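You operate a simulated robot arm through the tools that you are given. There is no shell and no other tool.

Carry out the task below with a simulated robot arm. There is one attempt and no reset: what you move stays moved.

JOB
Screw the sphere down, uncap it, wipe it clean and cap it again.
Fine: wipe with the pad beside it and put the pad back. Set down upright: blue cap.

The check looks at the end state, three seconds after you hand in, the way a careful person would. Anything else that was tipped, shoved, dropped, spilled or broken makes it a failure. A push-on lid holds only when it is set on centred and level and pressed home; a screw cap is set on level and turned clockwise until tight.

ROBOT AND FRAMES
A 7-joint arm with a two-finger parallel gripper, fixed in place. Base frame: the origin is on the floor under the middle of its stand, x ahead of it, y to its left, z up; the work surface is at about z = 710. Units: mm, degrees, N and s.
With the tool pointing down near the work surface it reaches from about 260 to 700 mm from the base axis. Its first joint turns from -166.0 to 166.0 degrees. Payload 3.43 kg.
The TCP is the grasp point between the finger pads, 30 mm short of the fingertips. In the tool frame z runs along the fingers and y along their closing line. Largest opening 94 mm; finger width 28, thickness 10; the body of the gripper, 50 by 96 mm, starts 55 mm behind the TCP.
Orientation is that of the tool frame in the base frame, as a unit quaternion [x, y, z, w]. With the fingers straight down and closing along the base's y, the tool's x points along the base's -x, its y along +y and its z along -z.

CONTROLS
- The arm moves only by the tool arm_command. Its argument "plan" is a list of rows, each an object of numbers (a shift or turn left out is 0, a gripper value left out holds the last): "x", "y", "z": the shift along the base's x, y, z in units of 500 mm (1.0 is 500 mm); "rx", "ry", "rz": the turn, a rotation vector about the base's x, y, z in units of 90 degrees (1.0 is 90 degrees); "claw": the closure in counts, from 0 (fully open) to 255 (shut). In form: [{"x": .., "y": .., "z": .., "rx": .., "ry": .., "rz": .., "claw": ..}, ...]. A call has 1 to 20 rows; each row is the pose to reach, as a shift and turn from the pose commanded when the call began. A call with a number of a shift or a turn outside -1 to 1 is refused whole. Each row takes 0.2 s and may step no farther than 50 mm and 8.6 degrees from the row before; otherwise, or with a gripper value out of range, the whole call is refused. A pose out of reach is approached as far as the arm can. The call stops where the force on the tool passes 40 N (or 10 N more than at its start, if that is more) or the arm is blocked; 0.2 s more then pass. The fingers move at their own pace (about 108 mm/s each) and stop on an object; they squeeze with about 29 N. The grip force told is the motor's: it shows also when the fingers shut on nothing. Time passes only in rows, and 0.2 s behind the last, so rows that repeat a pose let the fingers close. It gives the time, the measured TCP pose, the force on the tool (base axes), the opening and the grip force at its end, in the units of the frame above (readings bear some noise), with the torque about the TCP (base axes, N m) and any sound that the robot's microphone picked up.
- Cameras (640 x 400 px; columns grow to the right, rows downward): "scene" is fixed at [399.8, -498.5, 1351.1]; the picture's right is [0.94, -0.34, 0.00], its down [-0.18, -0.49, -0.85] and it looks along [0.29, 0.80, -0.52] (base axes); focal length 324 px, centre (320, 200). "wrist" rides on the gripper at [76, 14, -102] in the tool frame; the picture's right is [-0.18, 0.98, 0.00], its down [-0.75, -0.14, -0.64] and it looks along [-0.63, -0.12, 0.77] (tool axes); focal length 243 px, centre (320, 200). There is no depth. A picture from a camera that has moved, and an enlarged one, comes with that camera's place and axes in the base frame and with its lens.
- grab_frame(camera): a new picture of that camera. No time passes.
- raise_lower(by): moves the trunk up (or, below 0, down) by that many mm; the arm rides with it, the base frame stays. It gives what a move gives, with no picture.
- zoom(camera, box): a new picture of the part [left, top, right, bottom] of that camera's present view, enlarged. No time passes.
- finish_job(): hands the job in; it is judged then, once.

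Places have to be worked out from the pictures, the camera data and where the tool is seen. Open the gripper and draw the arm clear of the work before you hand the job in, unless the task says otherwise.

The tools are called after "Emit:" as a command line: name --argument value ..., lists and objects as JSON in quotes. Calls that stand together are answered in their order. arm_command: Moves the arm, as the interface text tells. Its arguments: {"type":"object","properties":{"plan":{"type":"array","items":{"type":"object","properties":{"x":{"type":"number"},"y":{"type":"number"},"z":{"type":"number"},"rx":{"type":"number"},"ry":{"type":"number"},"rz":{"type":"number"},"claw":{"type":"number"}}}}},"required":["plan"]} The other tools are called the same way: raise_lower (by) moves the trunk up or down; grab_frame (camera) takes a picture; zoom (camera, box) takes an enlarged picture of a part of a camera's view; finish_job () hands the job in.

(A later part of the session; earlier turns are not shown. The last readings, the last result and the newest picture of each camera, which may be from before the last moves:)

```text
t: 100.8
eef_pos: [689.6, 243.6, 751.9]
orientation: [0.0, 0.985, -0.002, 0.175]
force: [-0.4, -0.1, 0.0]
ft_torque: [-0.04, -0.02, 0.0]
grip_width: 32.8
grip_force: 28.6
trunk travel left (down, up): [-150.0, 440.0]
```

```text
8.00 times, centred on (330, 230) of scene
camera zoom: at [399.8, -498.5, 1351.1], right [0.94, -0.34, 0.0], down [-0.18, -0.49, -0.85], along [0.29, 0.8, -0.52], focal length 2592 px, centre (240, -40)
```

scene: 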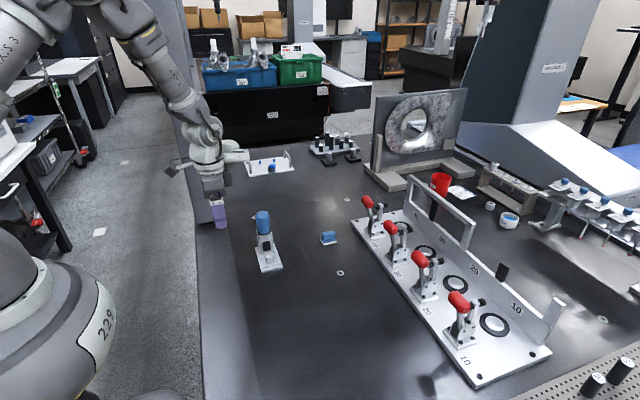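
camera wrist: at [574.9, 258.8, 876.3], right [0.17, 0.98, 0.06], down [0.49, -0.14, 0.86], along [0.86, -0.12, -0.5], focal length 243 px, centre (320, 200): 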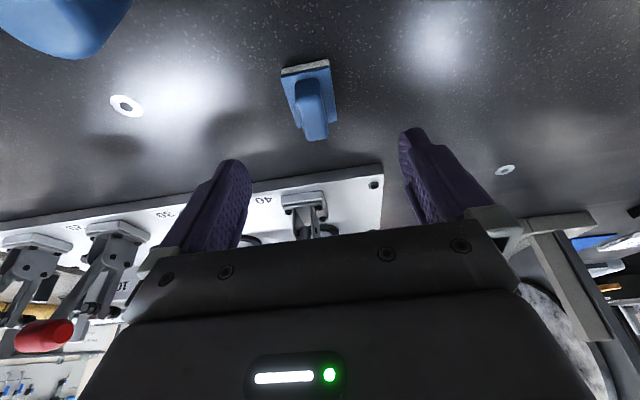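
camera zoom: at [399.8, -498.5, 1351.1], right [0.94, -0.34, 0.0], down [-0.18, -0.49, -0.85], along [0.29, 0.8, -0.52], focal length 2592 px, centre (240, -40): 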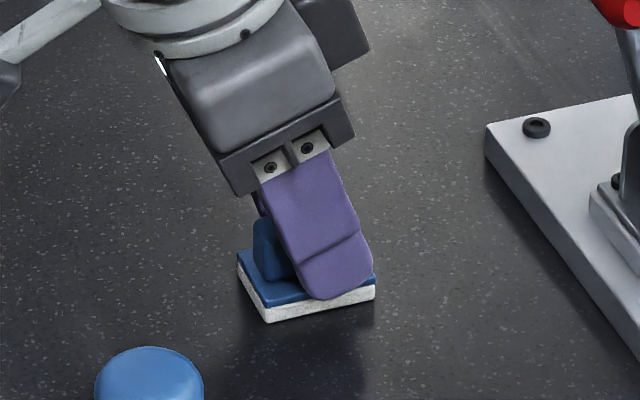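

The fingers stopped at 32.8 mm: they met the edges of the pad's base, which is taller than I thought. I open, rise 5.5 mm, and close again on the handle.

Emit:
arm_command --plan '[{"claw": 110}, {"claw": 110}, {"z": 0.006, "claw": 110}, {"z": 0.011}, {"z": 0.011, "claw": 255}, {"z": 0.011}, {"z": 0.011}, {"z": 0.011}]'

Emit:
zoom --camera "wrist" --box '[220, 50, 420, 240]'

Emit:
zoom --camera "scene" --box '[305, 205, 355, 255]'

```text
t: 102.5
eef_pos: [690.0, 243.2, 759.6]
orientation: [0.0, 0.985, 0.0, 0.175]
force: [0.0, 0.2, 0.5]
ft_torque: [0.03, 0.02, -0.02]
grip_width: 16.9
grip_force: 28.7
trunk travel left (down, up): [-150.0, 440.0]
```

```text
2.11 times, centred on (320, 145) of wrist
camera zoom: at [582.7, 257.0, 829.4], right [0.17, 0.98, 0.06], down [0.49, -0.14, 0.86], along [0.86, -0.12, -0.5], focal length 511 px, centre (320, 316)
```

zoom: 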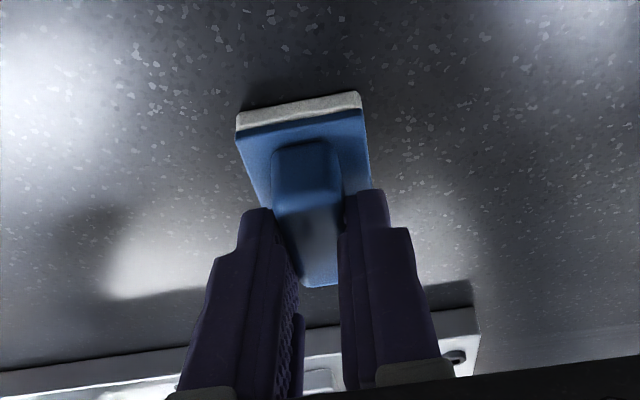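

```text
8.00 times, centred on (330, 230) of scene
camera zoom: at [399.8, -498.5, 1351.1], right [0.94, -0.34, 0.0], down [-0.18, -0.49, -0.85], along [0.29, 0.8, -0.52], focal length 2592 px, centre (240, -40)
```

zoom: 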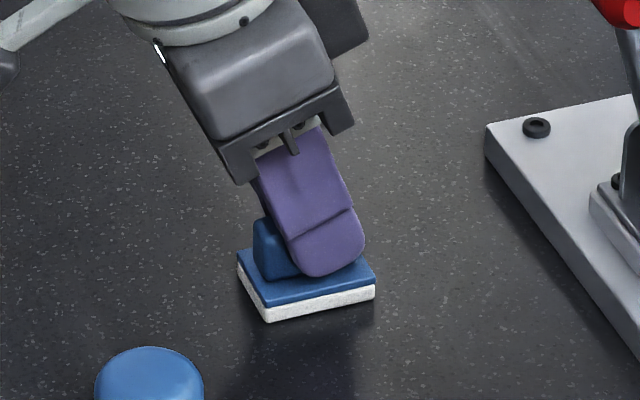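

The handle is gripped at 16.9 mm, with the pad flat. I lift it straight up and carry it over toward the sphere at a safe height.

Emit:
arm_command --plan '[{"z": 0.01}, {"z": 0.05}, {"z": 0.13}, {"z": 0.22}, {"z": 0.31}, {"z": 0.4}, {"x": -0.08, "y": 0.004, "z": 0.4}, {"x": -0.16, "y": 0.008, "z": 0.4}, {"x": -0.24, "y": 0.012, "z": 0.4}, {"x": -0.32, "y": 0.016, "z": 0.4}, {"x": -0.4, "y": 0.02, "z": 0.4}, {"x": -0.424, "y": 0.02, "z": 0.4}, {"x": -0.424, "y": 0.02, "z": 0.4}]'

Emit:
grab_frame --camera "wrist"

Emit:
zoom --camera "scene" --box '[210, 160, 330, 270]'

```text
t: 105.3
eef_pos: [477.7, 253.0, 959.6]
orientation: [0.0, 0.985, -0.001, 0.175]
force: [0.0, 0.2, 0.6]
ft_torque: [0.03, 0.05, -0.01]
grip_width: 17.0
grip_force: 28.8
trunk travel left (down, up): [-150.0, 440.0]
```

```text
taken
camera wrist: at [370.4, 266.3, 1030.6], right [0.17, 0.98, 0.06], down [0.49, -0.14, 0.86], along [0.86, -0.12, -0.5], focal length 243 px, centre (320, 200)
```

wrist: 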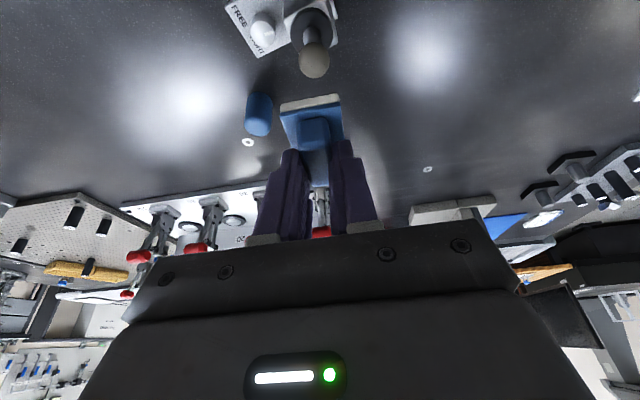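

```text
3.64 times, centred on (270, 215) of scene
camera zoom: at [399.8, -498.5, 1351.1], right [0.94, -0.34, 0.0], down [-0.18, -0.49, -0.85], along [0.29, 0.8, -0.52], focal length 1178 px, centre (502, 146)
```

zoom: 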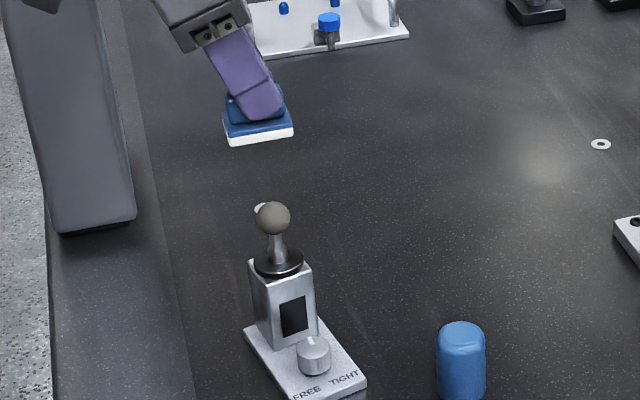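

The pad hangs level above the sphere region. I zoom to fix the sphere centre relative to the pad.

Emit:
zoom --camera "wrist" --box '[260, 20, 370, 140]'

Emit:
zoom --camera "scene" --box '[240, 180, 300, 240]'

```text
3.33 times, centred on (315, 80) of wrist
camera zoom: at [370.4, 266.3, 1030.6], right [0.17, 0.98, 0.06], down [0.49, -0.14, 0.86], along [0.86, -0.12, -0.5], focal length 809 px, centre (337, 600)
```

zoom: 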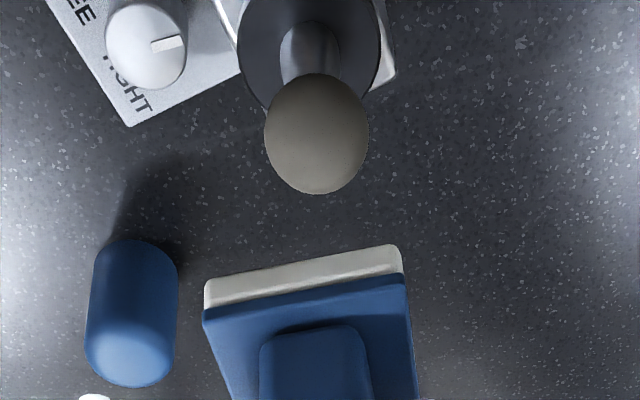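

```text
6.67 times, centred on (270, 210) of scene
camera zoom: at [399.8, -498.5, 1351.1], right [0.94, -0.34, 0.0], down [-0.18, -0.49, -0.85], along [0.29, 0.8, -0.52], focal length 2160 px, centre (653, 133)
```

zoom: 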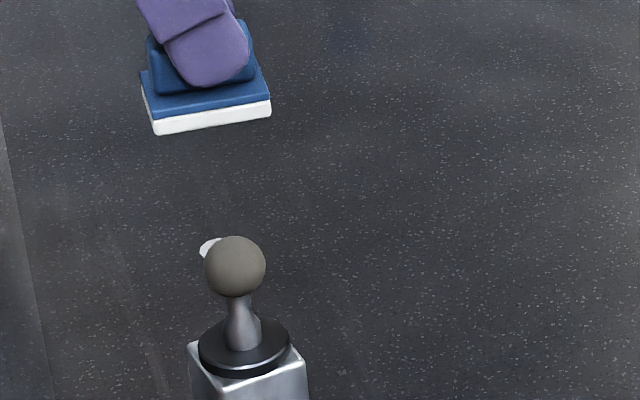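

The sphere centre (≈(481, 255), z≈834) lies beneath the felt. I lower the pad 55 mm, then creep down to light contact.

Emit:
arm_command --plan '[{"z": -0.05}, {"z": -0.09}, {"z": -0.11}, {"z": -0.11}]'

Emit:
zoom --camera "scene" --box '[240, 180, 300, 240]'

```text
t: 106.3
eef_pos: [477.5, 253.2, 905.0]
orientation: [0.0, 0.985, -0.001, 0.174]
force: [-0.3, -0.4, -0.4]
ft_torque: [-0.02, 0.01, 0.02]
grip_width: 16.7
grip_force: 29.3
trunk travel left (down, up): [-150.0, 440.0]
```

```text
6.67 times, centred on (270, 210) of scene
camera zoom: at [399.8, -498.5, 1351.1], right [0.94, -0.34, 0.0], down [-0.18, -0.49, -0.85], along [0.29, 0.8, -0.52], focal length 2160 px, centre (653, 133)
```

zoom: 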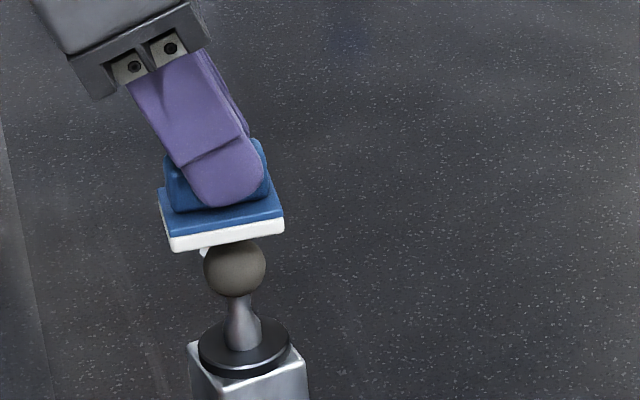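

Emit:
arm_command --plan '[{"x": 0.004, "z": -0.006}, {"x": 0.004, "z": -0.01}, {"x": 0.004, "z": -0.012}, {"x": 0.004, "z": -0.014}]'

```text
t: 107.3
eef_pos: [478.6, 253.2, 896.8]
orientation: [0.0, 0.984, -0.001, 0.176]
force: [0.4, -0.9, 0.0]
ft_torque: [0.03, 0.01, -0.04]
grip_width: 16.7
grip_force: 29.1
trunk travel left (down, up): [-150.0, 440.0]
```

Emit:
arm_command --plan '[{"z": -0.002}, {"z": -0.004}, {"z": -0.006}, {"z": -0.006}]'

Emit:
zoom --camera "scene" --box '[250, 195, 290, 235]'

```text
t: 108.3
eef_pos: [479.5, 252.3, 894.8]
orientation: [0.0, 0.985, -0.001, 0.175]
force: [-0.7, 0.0, 0.5]
ft_torque: [0.0, 0.02, -0.02]
grip_width: 16.9
grip_force: 29.3
trunk travel left (down, up): [-150.0, 440.0]
```

```text
10.00 times, centred on (270, 215) of scene
camera zoom: at [399.8, -498.5, 1351.1], right [0.94, -0.34, 0.0], down [-0.18, -0.49, -0.85], along [0.29, 0.8, -0.52], focal length 3240 px, centre (820, 50)
```

zoom: 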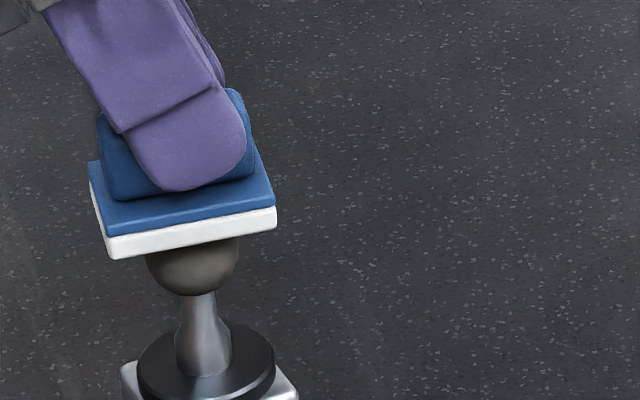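

Emit:
arm_command --plan '[{"z": -0.002}, {"z": -0.004}, {"z": -0.004}]'

```text
t: 109.2
eef_pos: [480.1, 252.3, 892.6]
orientation: [0.0, 0.984, -0.001, 0.176]
force: [-0.9, -0.2, 10.4]
ft_torque: [-0.01, -0.05, 0.0]
grip_width: 16.8
grip_force: 29.0
trunk travel left (down, up): [-150.0, 440.0]
```

Contact at about 10 N right on the sphere's top. I wipe with small circular strokes at this pressure.

Emit:
arm_command --plan '[{"x": 0.008, "y": 0.0, "z": 0.0004}, {"x": 0.016, "y": 0.0, "z": 0.0004}, {"x": 0.012, "y": 0.01, "z": 0.0004}, {"x": 0.0, "y": 0.014, "z": 0.0004}, {"x": -0.012, "y": 0.01, "z": 0.0004}, {"x": -0.016, "y": 0.0, "z": 0.0004}, {"x": -0.012, "y": -0.01, "z": 0.0004}, {"x": 0.0, "y": -0.014, "z": 0.0004}, {"x": 0.012, "y": -0.01, "z": 0.0004}, {"x": 0.016, "y": 0.0, "z": 0.0004}, {"x": 0.012, "y": 0.01, "z": 0.0004}, {"x": 0.0, "y": 0.014, "z": 0.0004}, {"x": -0.012, "y": 0.01, "z": 0.0004}, {"x": -0.016, "y": 0.0, "z": 0.0004}, {"x": -0.012, "y": -0.01, "z": 0.0004}, {"x": 0.0, "y": -0.014, "z": 0.0004}, {"x": 0.0, "y": 0.0, "z": 0.0004}]'

Emit:
zoom --camera "scene" --box '[250, 195, 290, 235]'

```text
t: 112.8
eef_pos: [480.2, 251.2, 892.9]
orientation: [0.002, 0.985, -0.001, 0.175]
force: [0.3, -3.8, 7.0]
ft_torque: [-0.12, -0.06, -0.02]
grip_width: 16.5
grip_force: 29.1
trunk travel left (down, up): [-150.0, 440.0]
```

```text
10.00 times, centred on (270, 215) of scene
camera zoom: at [399.8, -498.5, 1351.1], right [0.94, -0.34, 0.0], down [-0.18, -0.49, -0.85], along [0.29, 0.8, -0.52], focal length 3240 px, centre (820, 50)
```

zoom: 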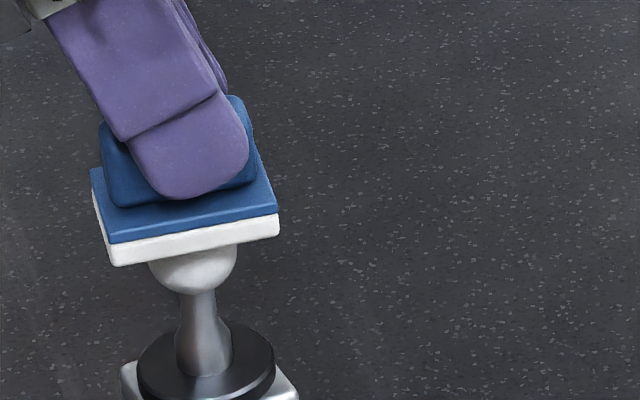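

The sphere's colour has changed to a bright silver. I lift the pad off and inspect the sphere all around.

Emit:
arm_command --plan '[{"z": 0.01}, {"z": 0.05}, {"z": 0.12}, {"x": -0.05, "z": 0.15}, {"x": -0.05, "z": 0.15}]'

Emit:
zoom --camera "scene" --box '[250, 205, 290, 245]'

Emit:
zoom --camera "wrist" --box '[260, 0, 400, 120]'

```text
t: 114.0
eef_pos: [453.3, 251.9, 966.0]
orientation: [0.0, 0.985, 0.0, 0.175]
force: [0.3, -1.2, -0.5]
ft_torque: [-0.05, -0.03, 0.0]
grip_width: 16.7
grip_force: 29.0
trunk travel left (down, up): [-150.0, 440.0]
```

```text
10.00 times, centred on (270, 225) of scene
camera zoom: at [399.8, -498.5, 1351.1], right [0.94, -0.34, 0.0], down [-0.18, -0.49, -0.85], along [0.29, 0.8, -0.52], focal length 3240 px, centre (820, -50)
```

zoom: 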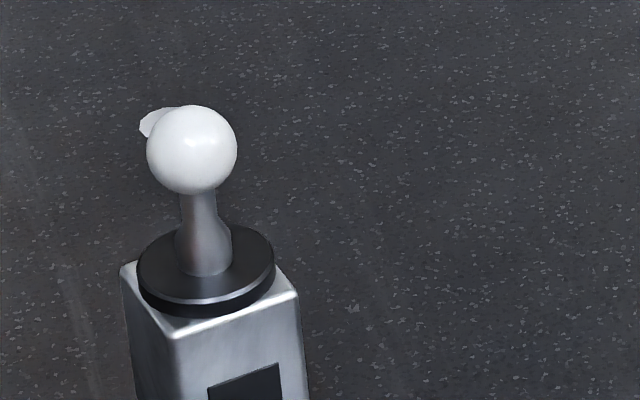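

```text
3.33 times, centred on (330, 60) of wrist
camera zoom: at [347.1, 266.1, 1037.6], right [0.17, 0.98, 0.06], down [0.49, -0.14, 0.86], along [0.86, -0.12, -0.5], focal length 809 px, centre (287, 667)
```

zoom: 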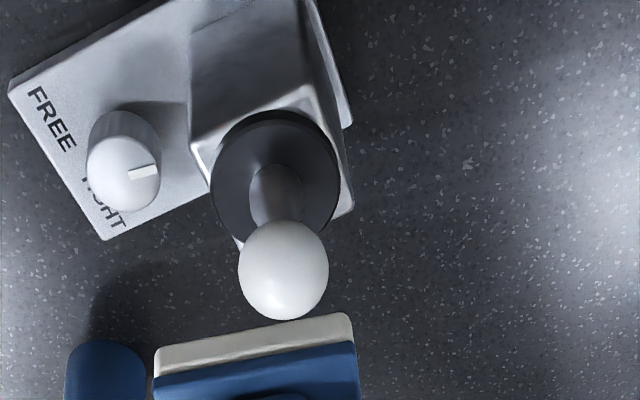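

The sphere is uniformly clean and bright. I carry the pad back along the reversed path to where I gripped it, stopping about 4 mm above the table.

Emit:
arm_command --plan '[{"x": 0.09, "y": -0.004}, {"x": 0.18, "y": -0.008}, {"x": 0.27, "y": -0.012}, {"x": 0.36, "y": -0.016}, {"x": 0.44, "y": -0.02}, {"x": 0.47, "y": -0.02, "z": -0.02}, {"x": 0.47, "y": -0.02, "z": -0.1}, {"x": 0.47, "y": -0.02, "z": -0.19}, {"x": 0.47, "y": -0.02, "z": -0.28}, {"x": 0.47, "y": -0.02, "z": -0.35}, {"x": 0.47, "y": -0.02, "z": -0.39}, {"x": 0.47, "y": -0.02, "z": -0.408}, {"x": 0.47, "y": -0.02, "z": -0.408}, {"x": 0.47, "y": -0.02, "z": -0.408}]'

Emit:
zoom --camera "scene" --box '[305, 205, 355, 255]'

Emit:
zoom --camera "wrist" --box '[220, 50, 420, 240]'

```text
t: 117.0
eef_pos: [689.6, 242.4, 763.3]
orientation: [0.0, 0.985, 0.0, 0.175]
force: [-0.7, -0.1, 0.2]
ft_torque: [0.01, -0.01, 0.01]
grip_width: 17.0
grip_force: 29.6
trunk travel left (down, up): [-150.0, 440.0]
```

```text
8.00 times, centred on (330, 230) of scene
camera zoom: at [399.8, -498.5, 1351.1], right [0.94, -0.34, 0.0], down [-0.18, -0.49, -0.85], along [0.29, 0.8, -0.52], focal length 2592 px, centre (240, -40)
```

zoom: 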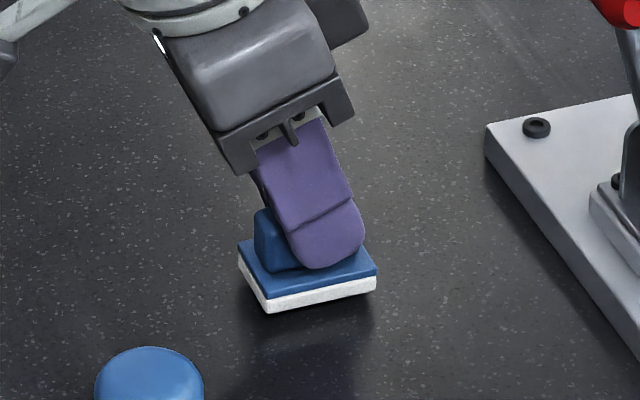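

```text
2.11 times, centred on (320, 145) of wrist
camera zoom: at [582.4, 256.6, 833.8], right [0.17, 0.98, 0.06], down [0.49, -0.14, 0.86], along [0.86, -0.12, -0.5], focal length 511 px, centre (320, 316)
```

zoom: 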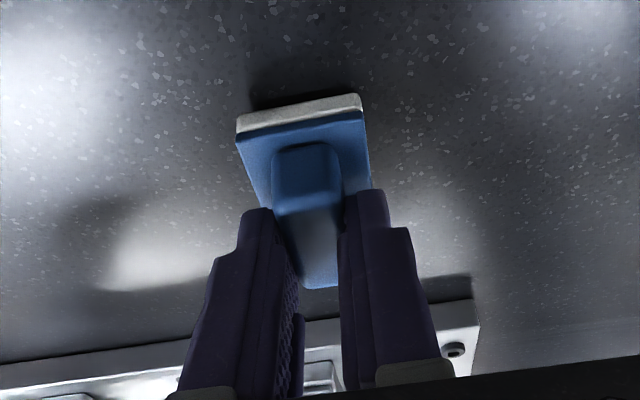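

The pad hovers about 4 mm above its old place, level. I lower it the remaining distance slowly.

Emit:
arm_command --plan '[{"z": -0.004}, {"z": -0.007}, {"z": -0.0084}, {"z": -0.0084}]'

Emit:
zoom --camera "scene" --box '[305, 205, 355, 255]'

```text
t: 118.0
eef_pos: [691.1, 243.5, 759.3]
orientation: [0.0, 0.984, 0.0, 0.176]
force: [-0.3, -0.5, -0.6]
ft_torque: [0.01, 0.01, 0.0]
grip_width: 16.7
grip_force: 29.0
trunk travel left (down, up): [-150.0, 440.0]
```

```text
8.00 times, centred on (330, 230) of scene
camera zoom: at [399.8, -498.5, 1351.1], right [0.94, -0.34, 0.0], down [-0.18, -0.49, -0.85], along [0.29, 0.8, -0.52], focal length 2592 px, centre (240, -40)
```

zoom: 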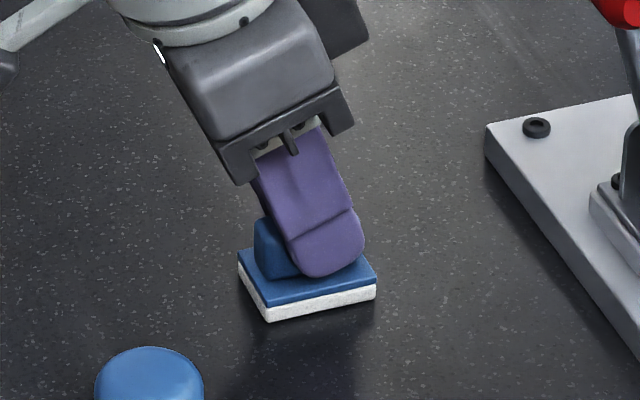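

The pad is at its original place, essentially touching. I press 0.6 mm more to seat it, then open and rise.

Emit:
arm_command --plan '[{"z": -0.0006}, {"z": -0.0012}, {"z": -0.0012}]'

```text
t: 118.8
eef_pos: [689.8, 241.9, 758.6]
orientation: [0.0, 0.984, -0.001, 0.176]
force: [0.4, 0.5, 1.2]
ft_torque: [0.01, -0.04, 0.03]
grip_width: 16.8
grip_force: 28.5
trunk travel left (down, up): [-150.0, 440.0]
```

Emit:
arm_command --plan '[{"z": -0.0004}, {"z": -0.0004, "claw": 110}, {"z": -0.0004}, {"z": -0.0004}, {"x": -0.007, "z": 0.02}, {"x": -0.02, "z": 0.06}, {"x": -0.05, "z": 0.12}, {"x": -0.09, "z": 0.2}, {"x": -0.13, "z": 0.28}, {"x": -0.13, "z": 0.28}]'

Emit:
zoom --camera "scene" --box '[310, 220, 350, 250]'

Emit:
zoom --camera "scene" --box '[230, 190, 350, 290]'

```text
t: 121.0
eef_pos: [623.9, 242.7, 899.3]
orientation: [0.0, 0.984, -0.001, 0.176]
force: [0.1, -0.1, 0.3]
ft_torque: [-0.02, -0.01, 0.0]
grip_width: 53.5
grip_force: 0.0
trunk travel left (down, up): [-150.0, 440.0]
```

```text
13.33 times, centred on (330, 235) of scene
camera zoom: at [399.8, -498.5, 1351.1], right [0.94, -0.34, 0.0], down [-0.18, -0.49, -0.85], along [0.29, 0.8, -0.52], focal length 4319 px, centre (187, -267)
```

zoom: 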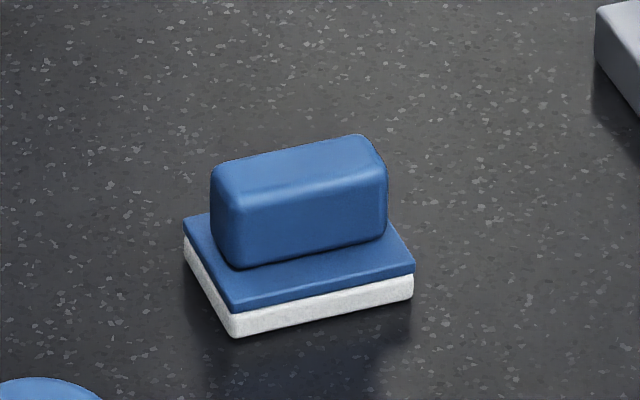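

```text
4.00 times, centred on (290, 240) of scene
camera zoom: at [399.8, -498.5, 1351.1], right [0.94, -0.34, 0.0], down [-0.18, -0.49, -0.85], along [0.29, 0.8, -0.52], focal length 1296 px, centre (440, 40)
```

zoom: 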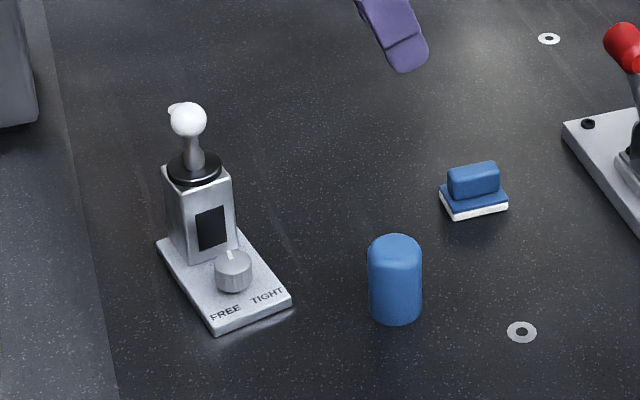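

The pad is back in its place to within about a millimetre. Next I'll straighten the device with the clear, 30°-tilted approach from its front: first I untilt and swing the tool round in open space.

Emit:
arm_command --plan '[{"x": -0.02, "y": -0.05, "z": 0.02, "ry": 0.08}, {"x": -0.05, "y": -0.12, "z": 0.02, "ry": 0.15}, {"x": -0.08, "y": -0.2, "z": 0.02, "ry": 0.2222}, {"x": -0.11, "y": -0.27, "z": 0.02, "ry": 0.2222}, {"x": -0.11, "y": -0.27, "z": 0.02, "ry": 0.2222}]'

Emit:
arm_command --plan '[{"rz": 0.09, "claw": 0}, {"rz": 0.18}, {"rz": 0.27}, {"rz": 0.36}, {"rz": 0.45}, {"rz": 0.54}, {"rz": 0.63}, {"rz": 0.72}, {"x": -0.03, "rz": 0.81}, {"x": -0.07, "rz": 0.9}, {"x": -0.12, "rz": 0.97}, {"x": -0.142, "rz": 1.0}, {"x": -0.142, "rz": 1.0}]'

Emit:
grab_frame --camera "wrist"

```text
t: 122.2
eef_pos: [568.4, 108.1, 907.6]
orientation: [0.0, 1.0, -0.001, 0.001]
force: [0.2, 0.7, 0.7]
ft_torque: [-0.01, 0.01, -0.02]
grip_width: 53.3
grip_force: 0.1
trunk travel left (down, up): [-150.0, 440.0]
```

```text
t: 125.0
eef_pos: [498.4, 108.0, 908.6]
orientation: [0.708, -0.706, -0.001, -0.002]
force: [0.0, -1.1, 0.3]
ft_torque: [-0.06, 0.04, -0.01]
grip_width: 94.0
grip_force: 0.0
trunk travel left (down, up): [-150.0, 440.0]
```

```text
taken
camera wrist: at [484.1, 31.1, 1011.7], right [-0.98, 0.18, 0.0], down [0.14, 0.75, 0.65], along [0.12, 0.63, -0.76], focal length 243 px, centre (320, 200)
```

wrist: 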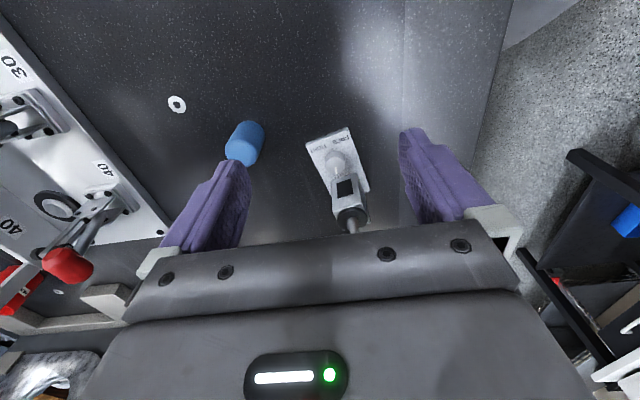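

I zoom on the plate to measure its present pose.

Emit:
zoom --camera "wrist" --box '[290, 110, 390, 240]'

```text
3.08 times, centred on (340, 175) of wrist
camera zoom: at [484.1, 31.1, 1011.7], right [-0.98, 0.18, 0.0], down [0.14, 0.75, 0.65], along [0.12, 0.63, -0.76], focal length 746 px, centre (258, 277)
```

zoom: 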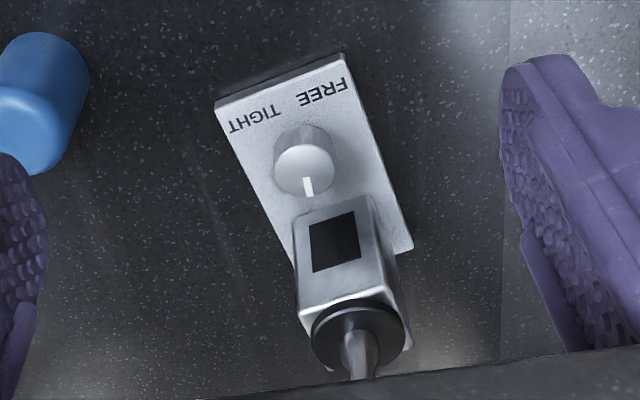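

Plate yaw is 12.8°; a −12.8° turn with a ~1 mm shift restores it. I align the yaw, tilt 30° along the plate's axis and move to a standoff in front of it.

Emit:
arm_command --plan '[{"rz": 0.07}, {"rz": 0.1422}, {"rz": 0.1422}]'

Emit:
arm_command --plan '[{"x": 0.003, "y": 0.0, "z": -0.03, "rx": 0.08, "ry": 0.0182}, {"x": 0.006, "y": 0.01, "z": -0.07, "rx": 0.162, "ry": 0.0368}, {"x": 0.01, "y": 0.03, "z": -0.11, "rx": 0.244, "ry": 0.0554}, {"x": 0.014, "y": 0.06, "z": -0.16, "rx": 0.325, "ry": 0.0738}, {"x": 0.0142, "y": 0.0876, "z": -0.206, "rx": 0.325, "ry": 0.0738}, {"x": 0.0142, "y": 0.0876, "z": -0.206, "rx": 0.325, "ry": 0.0738}]'

Emit:
zoom --camera "wrist" --box '[200, 20, 440, 240]'

Emit:
zoom --camera "scene" --box '[220, 180, 340, 290]'

```text
t: 125.8
eef_pos: [499.2, 107.6, 908.1]
orientation: [0.782, -0.623, -0.001, -0.002]
force: [0.0, -0.7, -0.4]
ft_torque: [-0.03, -0.01, 0.03]
grip_width: 93.9
grip_force: 0.0
trunk travel left (down, up): [-150.0, 440.0]
```

```text
t: 127.2
eef_pos: [507.3, 151.4, 805.2]
orientation: [0.755, -0.602, -0.204, -0.163]
force: [-0.1, 1.1, 0.3]
ft_torque: [0.01, -0.02, -0.02]
grip_width: 94.1
grip_force: 0.1
trunk travel left (down, up): [-150.0, 440.0]
```

```text
1.82 times, centred on (320, 130) of wrist
camera zoom: at [517.6, 33.8, 856.1], right [-0.99, -0.06, 0.09], down [0.06, 0.35, 0.93], along [-0.09, 0.93, -0.34], focal length 441 px, centre (320, 327)
```

zoom: 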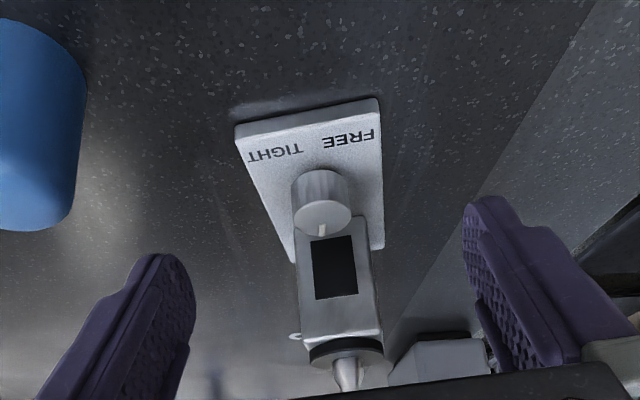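

```text
3.64 times, centred on (280, 235) of scene
camera zoom: at [399.8, -498.5, 1351.1], right [0.94, -0.34, 0.0], down [-0.18, -0.49, -0.85], along [0.29, 0.8, -0.52], focal length 1178 px, centre (466, 73)
```

zoom: 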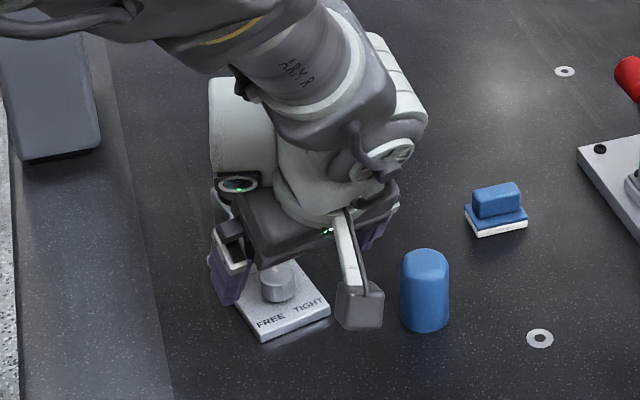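

The approach is clear; the camera arm stays well away from the cap. I advance along the fingers to straddle the plate near the knob, tips about 4 mm above the table.

Emit:
arm_command --plan '[{"x": -0.005, "y": 0.018, "z": -0.032}, {"x": -0.01, "y": 0.036, "z": -0.064}, {"x": -0.014, "y": 0.053, "z": -0.095}, {"x": -0.0165, "y": 0.063, "z": -0.112}, {"x": -0.0176, "y": 0.0678, "z": -0.119}, {"x": -0.0176, "y": 0.0678, "z": -0.119}]'

Emit:
zoom --camera "wrist" --box '[200, 20, 440, 240]'

Emit:
zoom --camera "scene" --box '[220, 180, 340, 290]'

```text
t: 128.6
eef_pos: [497.9, 183.7, 745.1]
orientation: [0.754, -0.603, -0.203, -0.163]
force: [-0.6, -0.2, -0.4]
ft_torque: [0.0, 0.02, 0.0]
grip_width: 94.0
grip_force: 0.0
trunk travel left (down, up): [-150.0, 440.0]
```

```text
1.82 times, centred on (320, 130) of wrist
camera zoom: at [509.0, 67.4, 796.8], right [-0.99, -0.06, 0.09], down [0.06, 0.35, 0.93], along [-0.09, 0.93, -0.35], focal length 441 px, centre (320, 327)
```

zoom: 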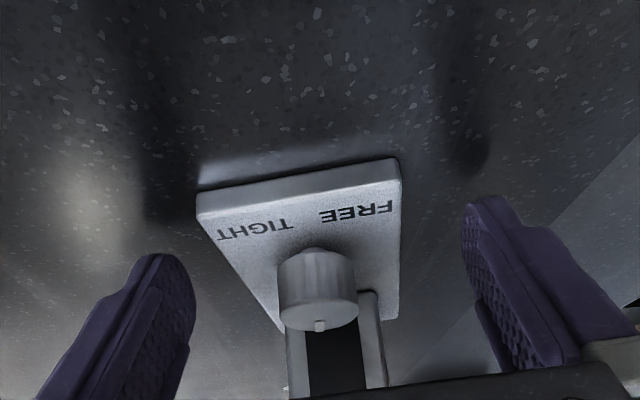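

```text
3.64 times, centred on (280, 235) of scene
camera zoom: at [399.8, -498.5, 1351.1], right [0.94, -0.34, 0.0], down [-0.18, -0.49, -0.85], along [0.29, 0.8, -0.52], focal length 1178 px, centre (466, 73)
```

zoom: 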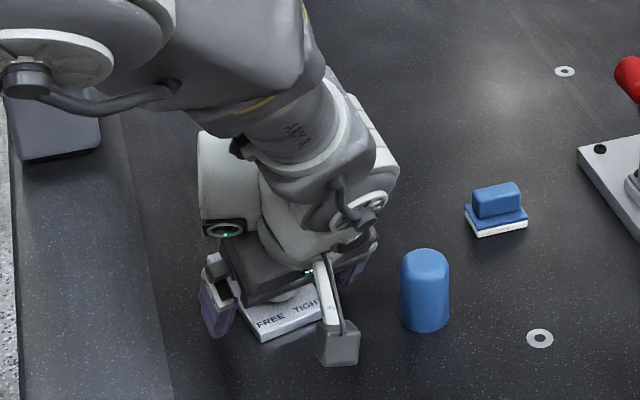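

No contact so far and the knob is centred. I close on the plate's sides.

Emit:
arm_command --plan '[{"claw": 60}, {"claw": 80}, {"claw": 255}, {"claw": 255}, {"claw": 255}]'

Emit:
zoom --camera "wrist" --box '[200, 20, 440, 240]'

```text
t: 129.8
eef_pos: [499.4, 186.6, 745.9]
orientation: [0.754, -0.603, -0.202, -0.165]
force: [16.9, 4.5, 2.8]
ft_torque: [0.07, -0.84, -0.25]
grip_width: 59.9
grip_force: 29.1
trunk travel left (down, up): [-150.0, 440.0]
```

```text
1.82 times, centred on (320, 130) of wrist
camera zoom: at [510.8, 67.7, 797.0], right [-0.99, -0.06, 0.09], down [0.06, 0.35, 0.93], along [-0.09, 0.93, -0.34], focal length 441 px, centre (320, 327)
```

zoom: 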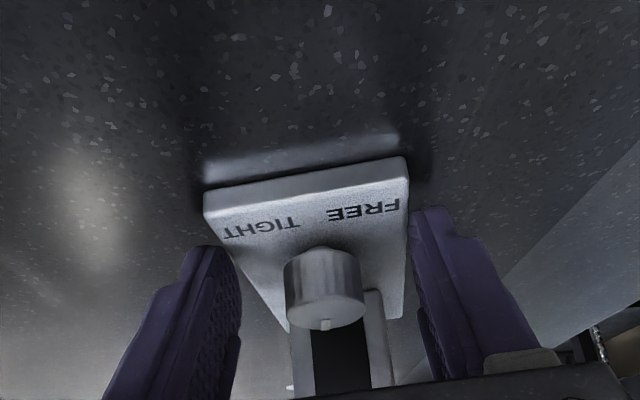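

The plate is held with no other contact (no pitch torque now). I relieve the 17 N side load by shifting 2 mm along the closing line.

Emit:
arm_command --plan '[{"x": 0.002, "y": 0.0005}, {"x": 0.004, "y": 0.0009}, {"x": 0.004, "y": 0.0009}, {"x": 0.004, "y": 0.0009}]'

```text
t: 130.8
eef_pos: [498.8, 186.3, 746.1]
orientation: [0.755, -0.603, -0.203, -0.163]
force: [12.7, 3.1, 11.8]
ft_torque: [0.02, -0.37, -0.08]
grip_width: 59.6
grip_force: 29.5
trunk travel left (down, up): [-150.0, 440.0]
```

Emit:
arm_command --plan '[{"x": 0.002, "y": 0.0005, "z": 0.001}, {"x": 0.004, "y": 0.0009, "z": 0.001}, {"x": 0.004, "y": 0.0009, "z": 0.001}]'

```text
t: 131.6
eef_pos: [499.7, 184.9, 746.0]
orientation: [0.755, -0.602, -0.204, -0.161]
force: [-0.4, 1.1, 4.9]
ft_torque: [0.12, 0.19, -0.07]
grip_width: 59.6
grip_force: 29.0
trunk travel left (down, up): [-150.0, 440.0]
```

The load is relaxed. I rotate the device −4.3° about the grip in small steps and check that it follows.

Emit:
arm_command --plan '[{"rz": -0.012, "y": 0.0004}, {"rz": -0.024, "y": 0.0008}, {"rz": -0.036, "y": 0.0012}, {"rz": -0.048, "y": 0.0016}, {"rz": -0.048, "y": 0.0016}]'

Emit:
zoom --camera "wrist" --box '[200, 20, 440, 240]'

Emit:
zoom --camera "scene" --box '[220, 180, 340, 290]'

```text
t: 132.8
eef_pos: [499.3, 186.4, 745.9]
orientation: [0.731, -0.631, -0.198, -0.17]
force: [-18.3, -10.7, -0.3]
ft_torque: [-0.41, 0.46, 1.14]
grip_width: 60.4
grip_force: 28.7
trunk travel left (down, up): [-150.0, 440.0]
```

```text
1.82 times, centred on (320, 130) of wrist
camera zoom: at [502.2, 67.1, 797.1], right [-1.0, 0.01, 0.09], down [0.09, 0.35, 0.93], along [-0.02, 0.94, -0.35], focal length 441 px, centre (320, 327)
```

zoom: 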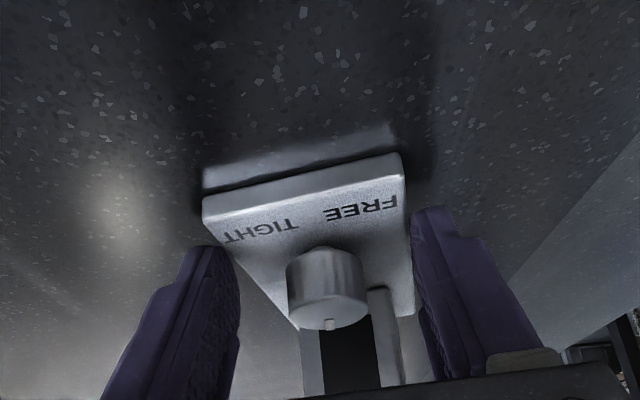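

```text
3.64 times, centred on (280, 235) of scene
camera zoom: at [399.8, -498.5, 1351.1], right [0.94, -0.34, 0.0], down [-0.18, -0.49, -0.85], along [0.29, 0.8, -0.52], focal length 1178 px, centre (466, 73)
```

zoom: 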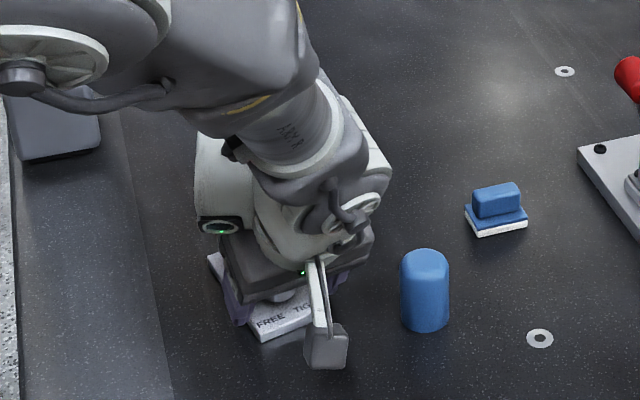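

The device resists strongly (fingers start to yield), although it slid easily while the knob was at FREE: the TIGHT knob evidently locks it down. That confirms it is screwed tight, so to square it up I must first slacken the knob. I open, rise 9 mm, and set up to grip the knob again.

Emit:
arm_command --plan '[{"claw": 60}, {"claw": 40}, {"claw": 40, "z": 0.006}, {"z": 0.018, "claw": 40}, {"z": 0.018, "claw": 130}, {"z": 0.018, "claw": 130}]'

Emit:
zoom --camera "wrist" --box '[220, 50, 420, 230]'

```text
t: 134.2
eef_pos: [500.2, 186.7, 756.9]
orientation: [0.731, -0.631, -0.197, -0.171]
force: [0.3, 0.0, -0.3]
ft_torque: [0.01, 0.01, -0.01]
grip_width: 45.9
grip_force: 0.1
trunk travel left (down, up): [-150.0, 440.0]
```

```text
2.22 times, centred on (320, 140) of wrist
camera zoom: at [503.9, 68.5, 806.6], right [-1.0, 0.01, 0.09], down [0.09, 0.35, 0.93], along [-0.02, 0.94, -0.35], focal length 539 px, centre (320, 333)
```

zoom: 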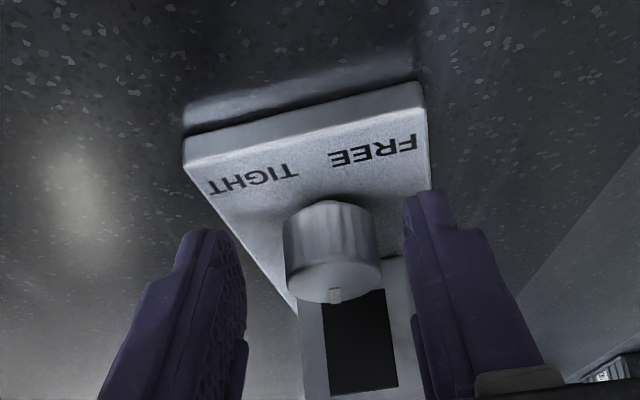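

The knob lies about 4 mm toward −x of the finger centre. I recentre while swinging to −25°, and lower 1.5 mm, ready to turn counter-clockwise.

Emit:
arm_command --plan '[{"x": -0.0085, "y": -0.0012}, {"x": -0.011, "y": -0.001, "rz": -0.0722}, {"x": -0.0138, "y": -0.001, "rz": -0.15}, {"x": -0.0164, "y": -0.0006, "rz": -0.2278}, {"x": -0.019, "y": 0.0002, "rz": -0.3056}, {"x": -0.0211, "y": 0.001, "z": -0.003, "rz": -0.3722}, {"x": -0.0211, "y": 0.001, "z": -0.003, "rz": -0.3722}]'

Emit:
zoom --camera "wrist" --box '[220, 50, 420, 230]'

```text
t: 135.8
eef_pos: [490.6, 188.7, 753.8]
orientation: [-0.518, 0.815, 0.14, 0.221]
force: [-0.7, -0.9, -0.8]
ft_torque: [0.04, -0.02, 0.01]
grip_width: 46.0
grip_force: 0.1
trunk travel left (down, up): [-150.0, 440.0]
```

```text
2.22 times, centred on (320, 140) of wrist
camera zoom: at [427.2, 87.3, 805.0], right [-0.82, 0.56, 0.09], down [0.27, 0.24, 0.93], along [0.5, 0.79, -0.35], focal length 539 px, centre (320, 333)
```

zoom: 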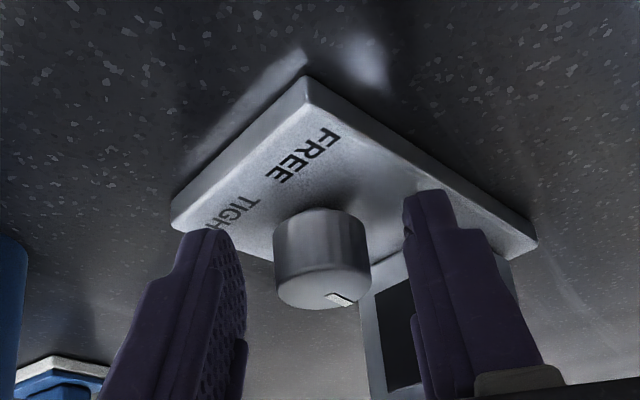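

I recentre 1.6 mm, grip the knob and turn it counter-clockwise 60° to slacken the lock.

Emit:
arm_command --plan '[{"x": -0.0029, "y": 0.0014}, {"x": -0.0029, "y": 0.0014, "claw": 255}, {"x": -0.0029, "y": 0.0014}, {"x": -0.0029, "y": 0.0014}, {"x": -0.00028, "y": 0.00034, "rz": 0.0833}, {"x": 0.00246, "y": -0.00034, "rz": 0.1667}, {"x": 0.00528, "y": -0.00064, "rz": 0.25}, {"x": 0.0081, "y": -0.00058, "rz": 0.3333}, {"x": 0.0109, "y": -0.00014, "rz": 0.4167}, {"x": 0.0136, "y": 0.00064, "rz": 0.5}, {"x": 0.0162, "y": 0.00178, "rz": 0.5833}, {"x": 0.0186, "y": 0.00324, "rz": 0.6667}]'

Emit:
zoom --camera "wrist" --box '[220, 50, 420, 230]'

```text
t: 138.3
eef_pos: [498.0, 190.1, 754.2]
orientation: [0.857, -0.444, -0.232, -0.12]
force: [-0.5, 2.9, 2.7]
ft_torque: [0.66, 0.13, -0.03]
grip_width: 25.0
grip_force: 28.9
trunk travel left (down, up): [-150.0, 440.0]
```

```text
2.22 times, centred on (320, 140) of wrist
camera zoom: at [554.2, 85.6, 804.8], right [-0.9, -0.44, 0.09], down [-0.07, 0.35, 0.93], along [-0.44, 0.83, -0.34], focal length 539 px, centre (320, 333)
```

zoom: 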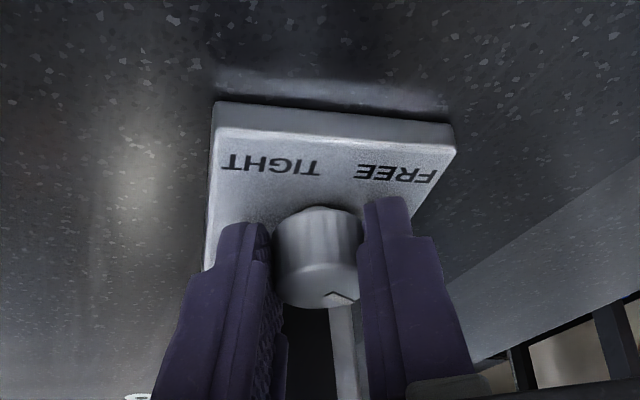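

The knob followed 60°. I release it, swing to match the plate's yaw, open fully and lower to straddle the plate again.

Emit:
arm_command --plan '[{"claw": 130}, {"claw": 130}, {"x": -0.0024, "y": -0.00146, "rz": -0.0833}, {"x": -0.005, "y": -0.0026, "rz": -0.1667}, {"x": -0.0076, "y": -0.0034, "rz": -0.2467, "claw": 0}, {"x": -0.0076, "y": -0.0034, "rz": -0.2467, "claw": 0}, {"x": -0.0076, "y": -0.0044, "z": -0.008, "rz": -0.2467}, {"x": -0.0076, "y": -0.0054, "z": -0.018, "rz": -0.2467}, {"x": -0.0076, "y": -0.0054, "z": -0.018, "rz": -0.2467}]'

Emit:
zoom --camera "wrist" --box '[200, 20, 440, 240]'

```text
t: 140.3
eef_pos: [496.8, 186.7, 745.5]
orientation: [0.754, -0.603, -0.203, -0.164]
force: [-0.6, -0.4, 0.3]
ft_torque: [-0.02, 0.0, -0.02]
grip_width: 93.9
grip_force: 0.1
trunk travel left (down, up): [-150.0, 440.0]
```

```text
1.82 times, centred on (320, 130) of wrist
camera zoom: at [507.3, 68.4, 796.2], right [-0.99, -0.06, 0.09], down [0.06, 0.35, 0.93], along [-0.09, 0.93, -0.35], focal length 441 px, centre (320, 327)
```

zoom: 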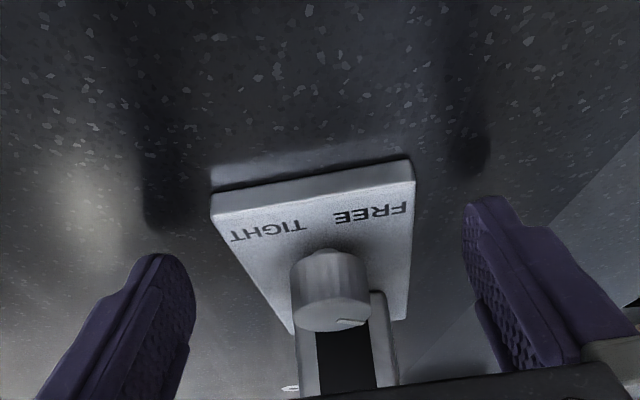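

The plate is about 4.5 mm toward −x of the finger centre; I shift, then close gently on its sides.

Emit:
arm_command --plan '[{"x": -0.0044, "y": -0.001}, {"x": -0.0088, "y": -0.002, "claw": 60}, {"x": -0.0088, "y": -0.002, "claw": 82}, {"x": -0.0088, "y": -0.002, "claw": 255}, {"x": -0.0088, "y": -0.002, "claw": 255}, {"x": -0.0088, "y": -0.002}]'

Emit:
zoom --camera "wrist" --box '[200, 20, 440, 240]'

```text
t: 141.8
eef_pos: [492.3, 185.2, 745.7]
orientation: [0.753, -0.604, -0.203, -0.164]
force: [1.3, -0.1, 0.3]
ft_torque: [0.21, -0.1, -0.24]
grip_width: 59.8
grip_force: 28.3
trunk travel left (down, up): [-150.0, 440.0]
```

```text
1.82 times, centred on (320, 130) of wrist
camera zoom: at [503.2, 67.3, 796.2], right [-0.99, -0.06, 0.09], down [0.06, 0.35, 0.93], along [-0.09, 0.93, -0.34], focal length 441 px, centre (320, 327)
```

zoom: 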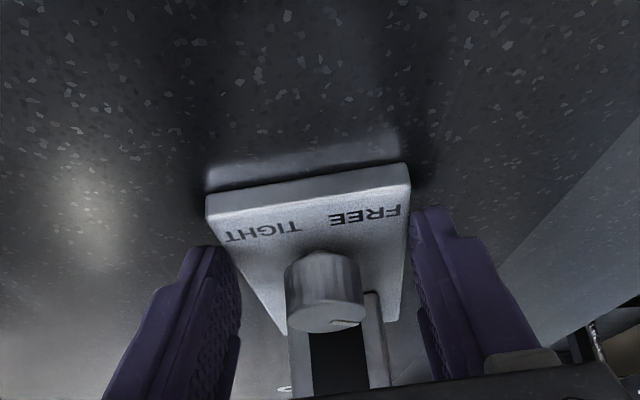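

The grip is load-free, so the device is now loose. I rotate it −12.8° and shift it (+7.7, +3.3) mm back toward its original pose, slowly.

Emit:
arm_command --plan '[{"x": 0.0017, "y": 0.0007, "rz": -0.016}, {"x": 0.0034, "y": 0.0014, "rz": -0.032}, {"x": 0.0051, "y": 0.0022, "rz": -0.048}, {"x": 0.0051, "y": 0.0022, "rz": -0.048}]'

Emit:
zoom --camera "wrist" --box '[200, 20, 440, 240]'

```text
t: 142.8
eef_pos: [494.4, 185.3, 745.4]
orientation: [0.731, -0.631, -0.196, -0.171]
force: [-1.3, -1.9, 2.6]
ft_torque: [-0.56, 0.13, 0.05]
grip_width: 59.6
grip_force: 29.2
trunk travel left (down, up): [-150.0, 440.0]
```

```text
1.82 times, centred on (320, 130) of wrist
camera zoom: at [496.6, 67.4, 796.2], right [-1.0, 0.02, 0.09], down [0.09, 0.35, 0.93], along [-0.02, 0.94, -0.35], focal length 441 px, centre (320, 327)
```

zoom: 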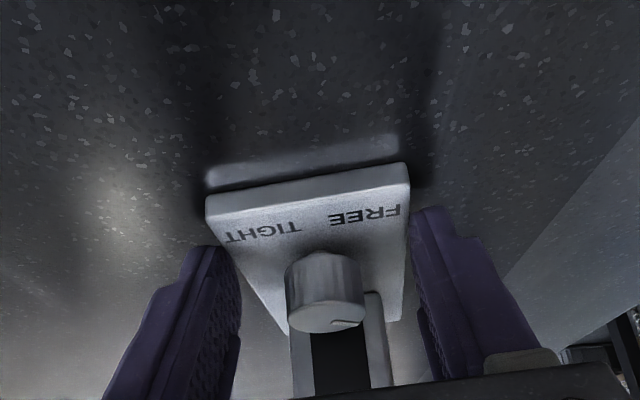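

The device follows rigidly with tiny loads. I continue the remaining turn and shift.

Emit:
arm_command --plan '[{"x": 0.0017, "y": 0.0007, "rz": -0.016}, {"x": 0.0034, "y": 0.0014, "rz": -0.032}, {"x": 0.0051, "y": 0.0022, "rz": -0.048}, {"x": 0.0068, "y": 0.0029, "rz": -0.064}, {"x": 0.0085, "y": 0.0036, "rz": -0.08}, {"x": 0.0103, "y": 0.0044, "rz": -0.0942}, {"x": 0.0103, "y": 0.0044, "rz": -0.0942}]'

Emit:
zoom --camera "wrist" --box '[200, 20, 440, 240]'

Emit:
zoom --camera "scene" --box '[220, 180, 340, 290]'

```text
t: 144.3
eef_pos: [499.5, 189.3, 744.8]
orientation: [-0.682, 0.683, 0.183, 0.185]
force: [-2.7, -1.0, 4.0]
ft_torque: [-0.39, 0.0, -0.11]
grip_width: 59.3
grip_force: 29.4
trunk travel left (down, up): [-150.0, 440.0]
```

```text
1.82 times, centred on (320, 130) of wrist
camera zoom: at [484.5, 70.9, 796.1], right [-0.98, 0.16, 0.09], down [0.14, 0.33, 0.93], along [0.12, 0.93, -0.34], focal length 441 px, centre (320, 327)
```

zoom: 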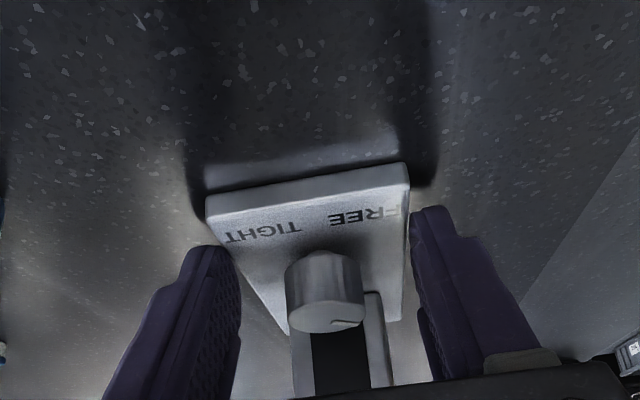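

```text
3.64 times, centred on (280, 235) of scene
camera zoom: at [399.8, -498.5, 1351.1], right [0.94, -0.34, 0.0], down [-0.18, -0.49, -0.85], along [0.29, 0.8, -0.52], focal length 1178 px, centre (466, 73)
```

zoom: 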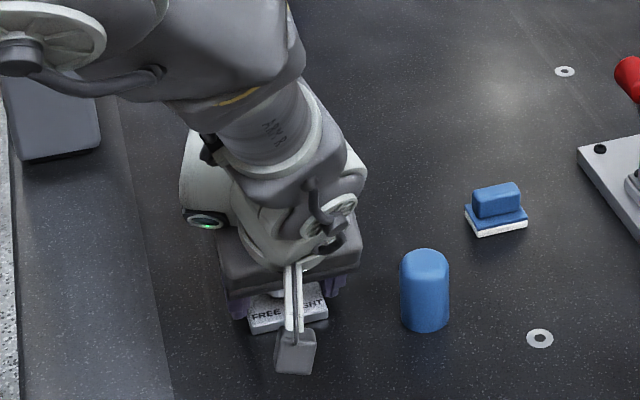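

The device now sits near its original pose. I release the plate, rise and back off a little to verify the pose before tightening.

Emit:
arm_command --plan '[{"claw": 60}, {"claw": 40}, {"claw": 40}, {"y": -0.02, "z": 0.035}, {"y": -0.05, "z": 0.0866}, {"y": -0.09, "z": 0.15}, {"y": -0.13, "z": 0.22}, {"y": -0.16, "z": 0.3}, {"y": -0.16, "z": 0.3}]'

Emit:
zoom --camera "scene" --box '[240, 205, 310, 280]'

Emit:
zoom --camera "wrist" --box '[240, 20, 400, 180]'

```text
t: 146.3
eef_pos: [498.6, 109.7, 895.7]
orientation: [0.683, -0.682, -0.184, -0.185]
force: [0.5, -0.2, 0.4]
ft_torque: [0.0, -0.07, 0.0]
grip_width: 79.3
grip_force: 0.0
trunk travel left (down, up): [-150.0, 440.0]
```

```text
5.33 times, centred on (275, 242) of scene
camera zoom: at [399.8, -498.5, 1351.1], right [0.94, -0.34, 0.0], down [-0.18, -0.49, -0.85], along [0.29, 0.8, -0.52], focal length 1728 px, centre (560, -27)
```

zoom: 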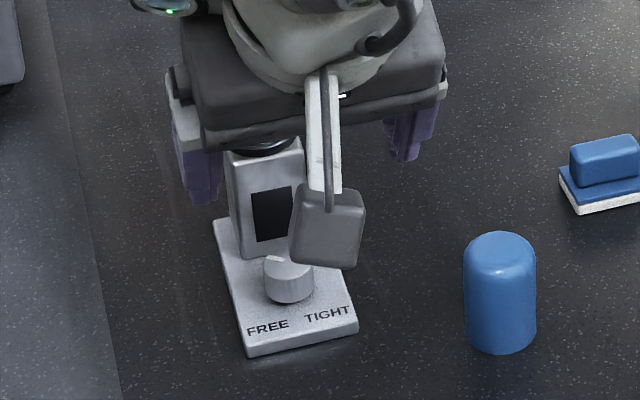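

```text
2.50 times, centred on (320, 100) of wrist
camera zoom: at [484.1, -8.6, 946.3], right [-0.98, 0.16, 0.09], down [0.14, 0.33, 0.93], along [0.12, 0.93, -0.35], focal length 606 px, centre (320, 450)
```

zoom: 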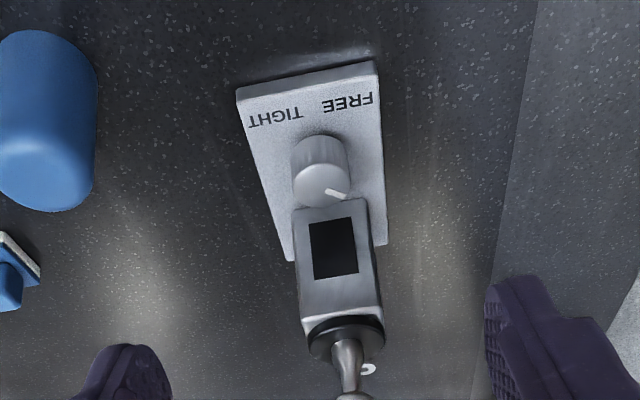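

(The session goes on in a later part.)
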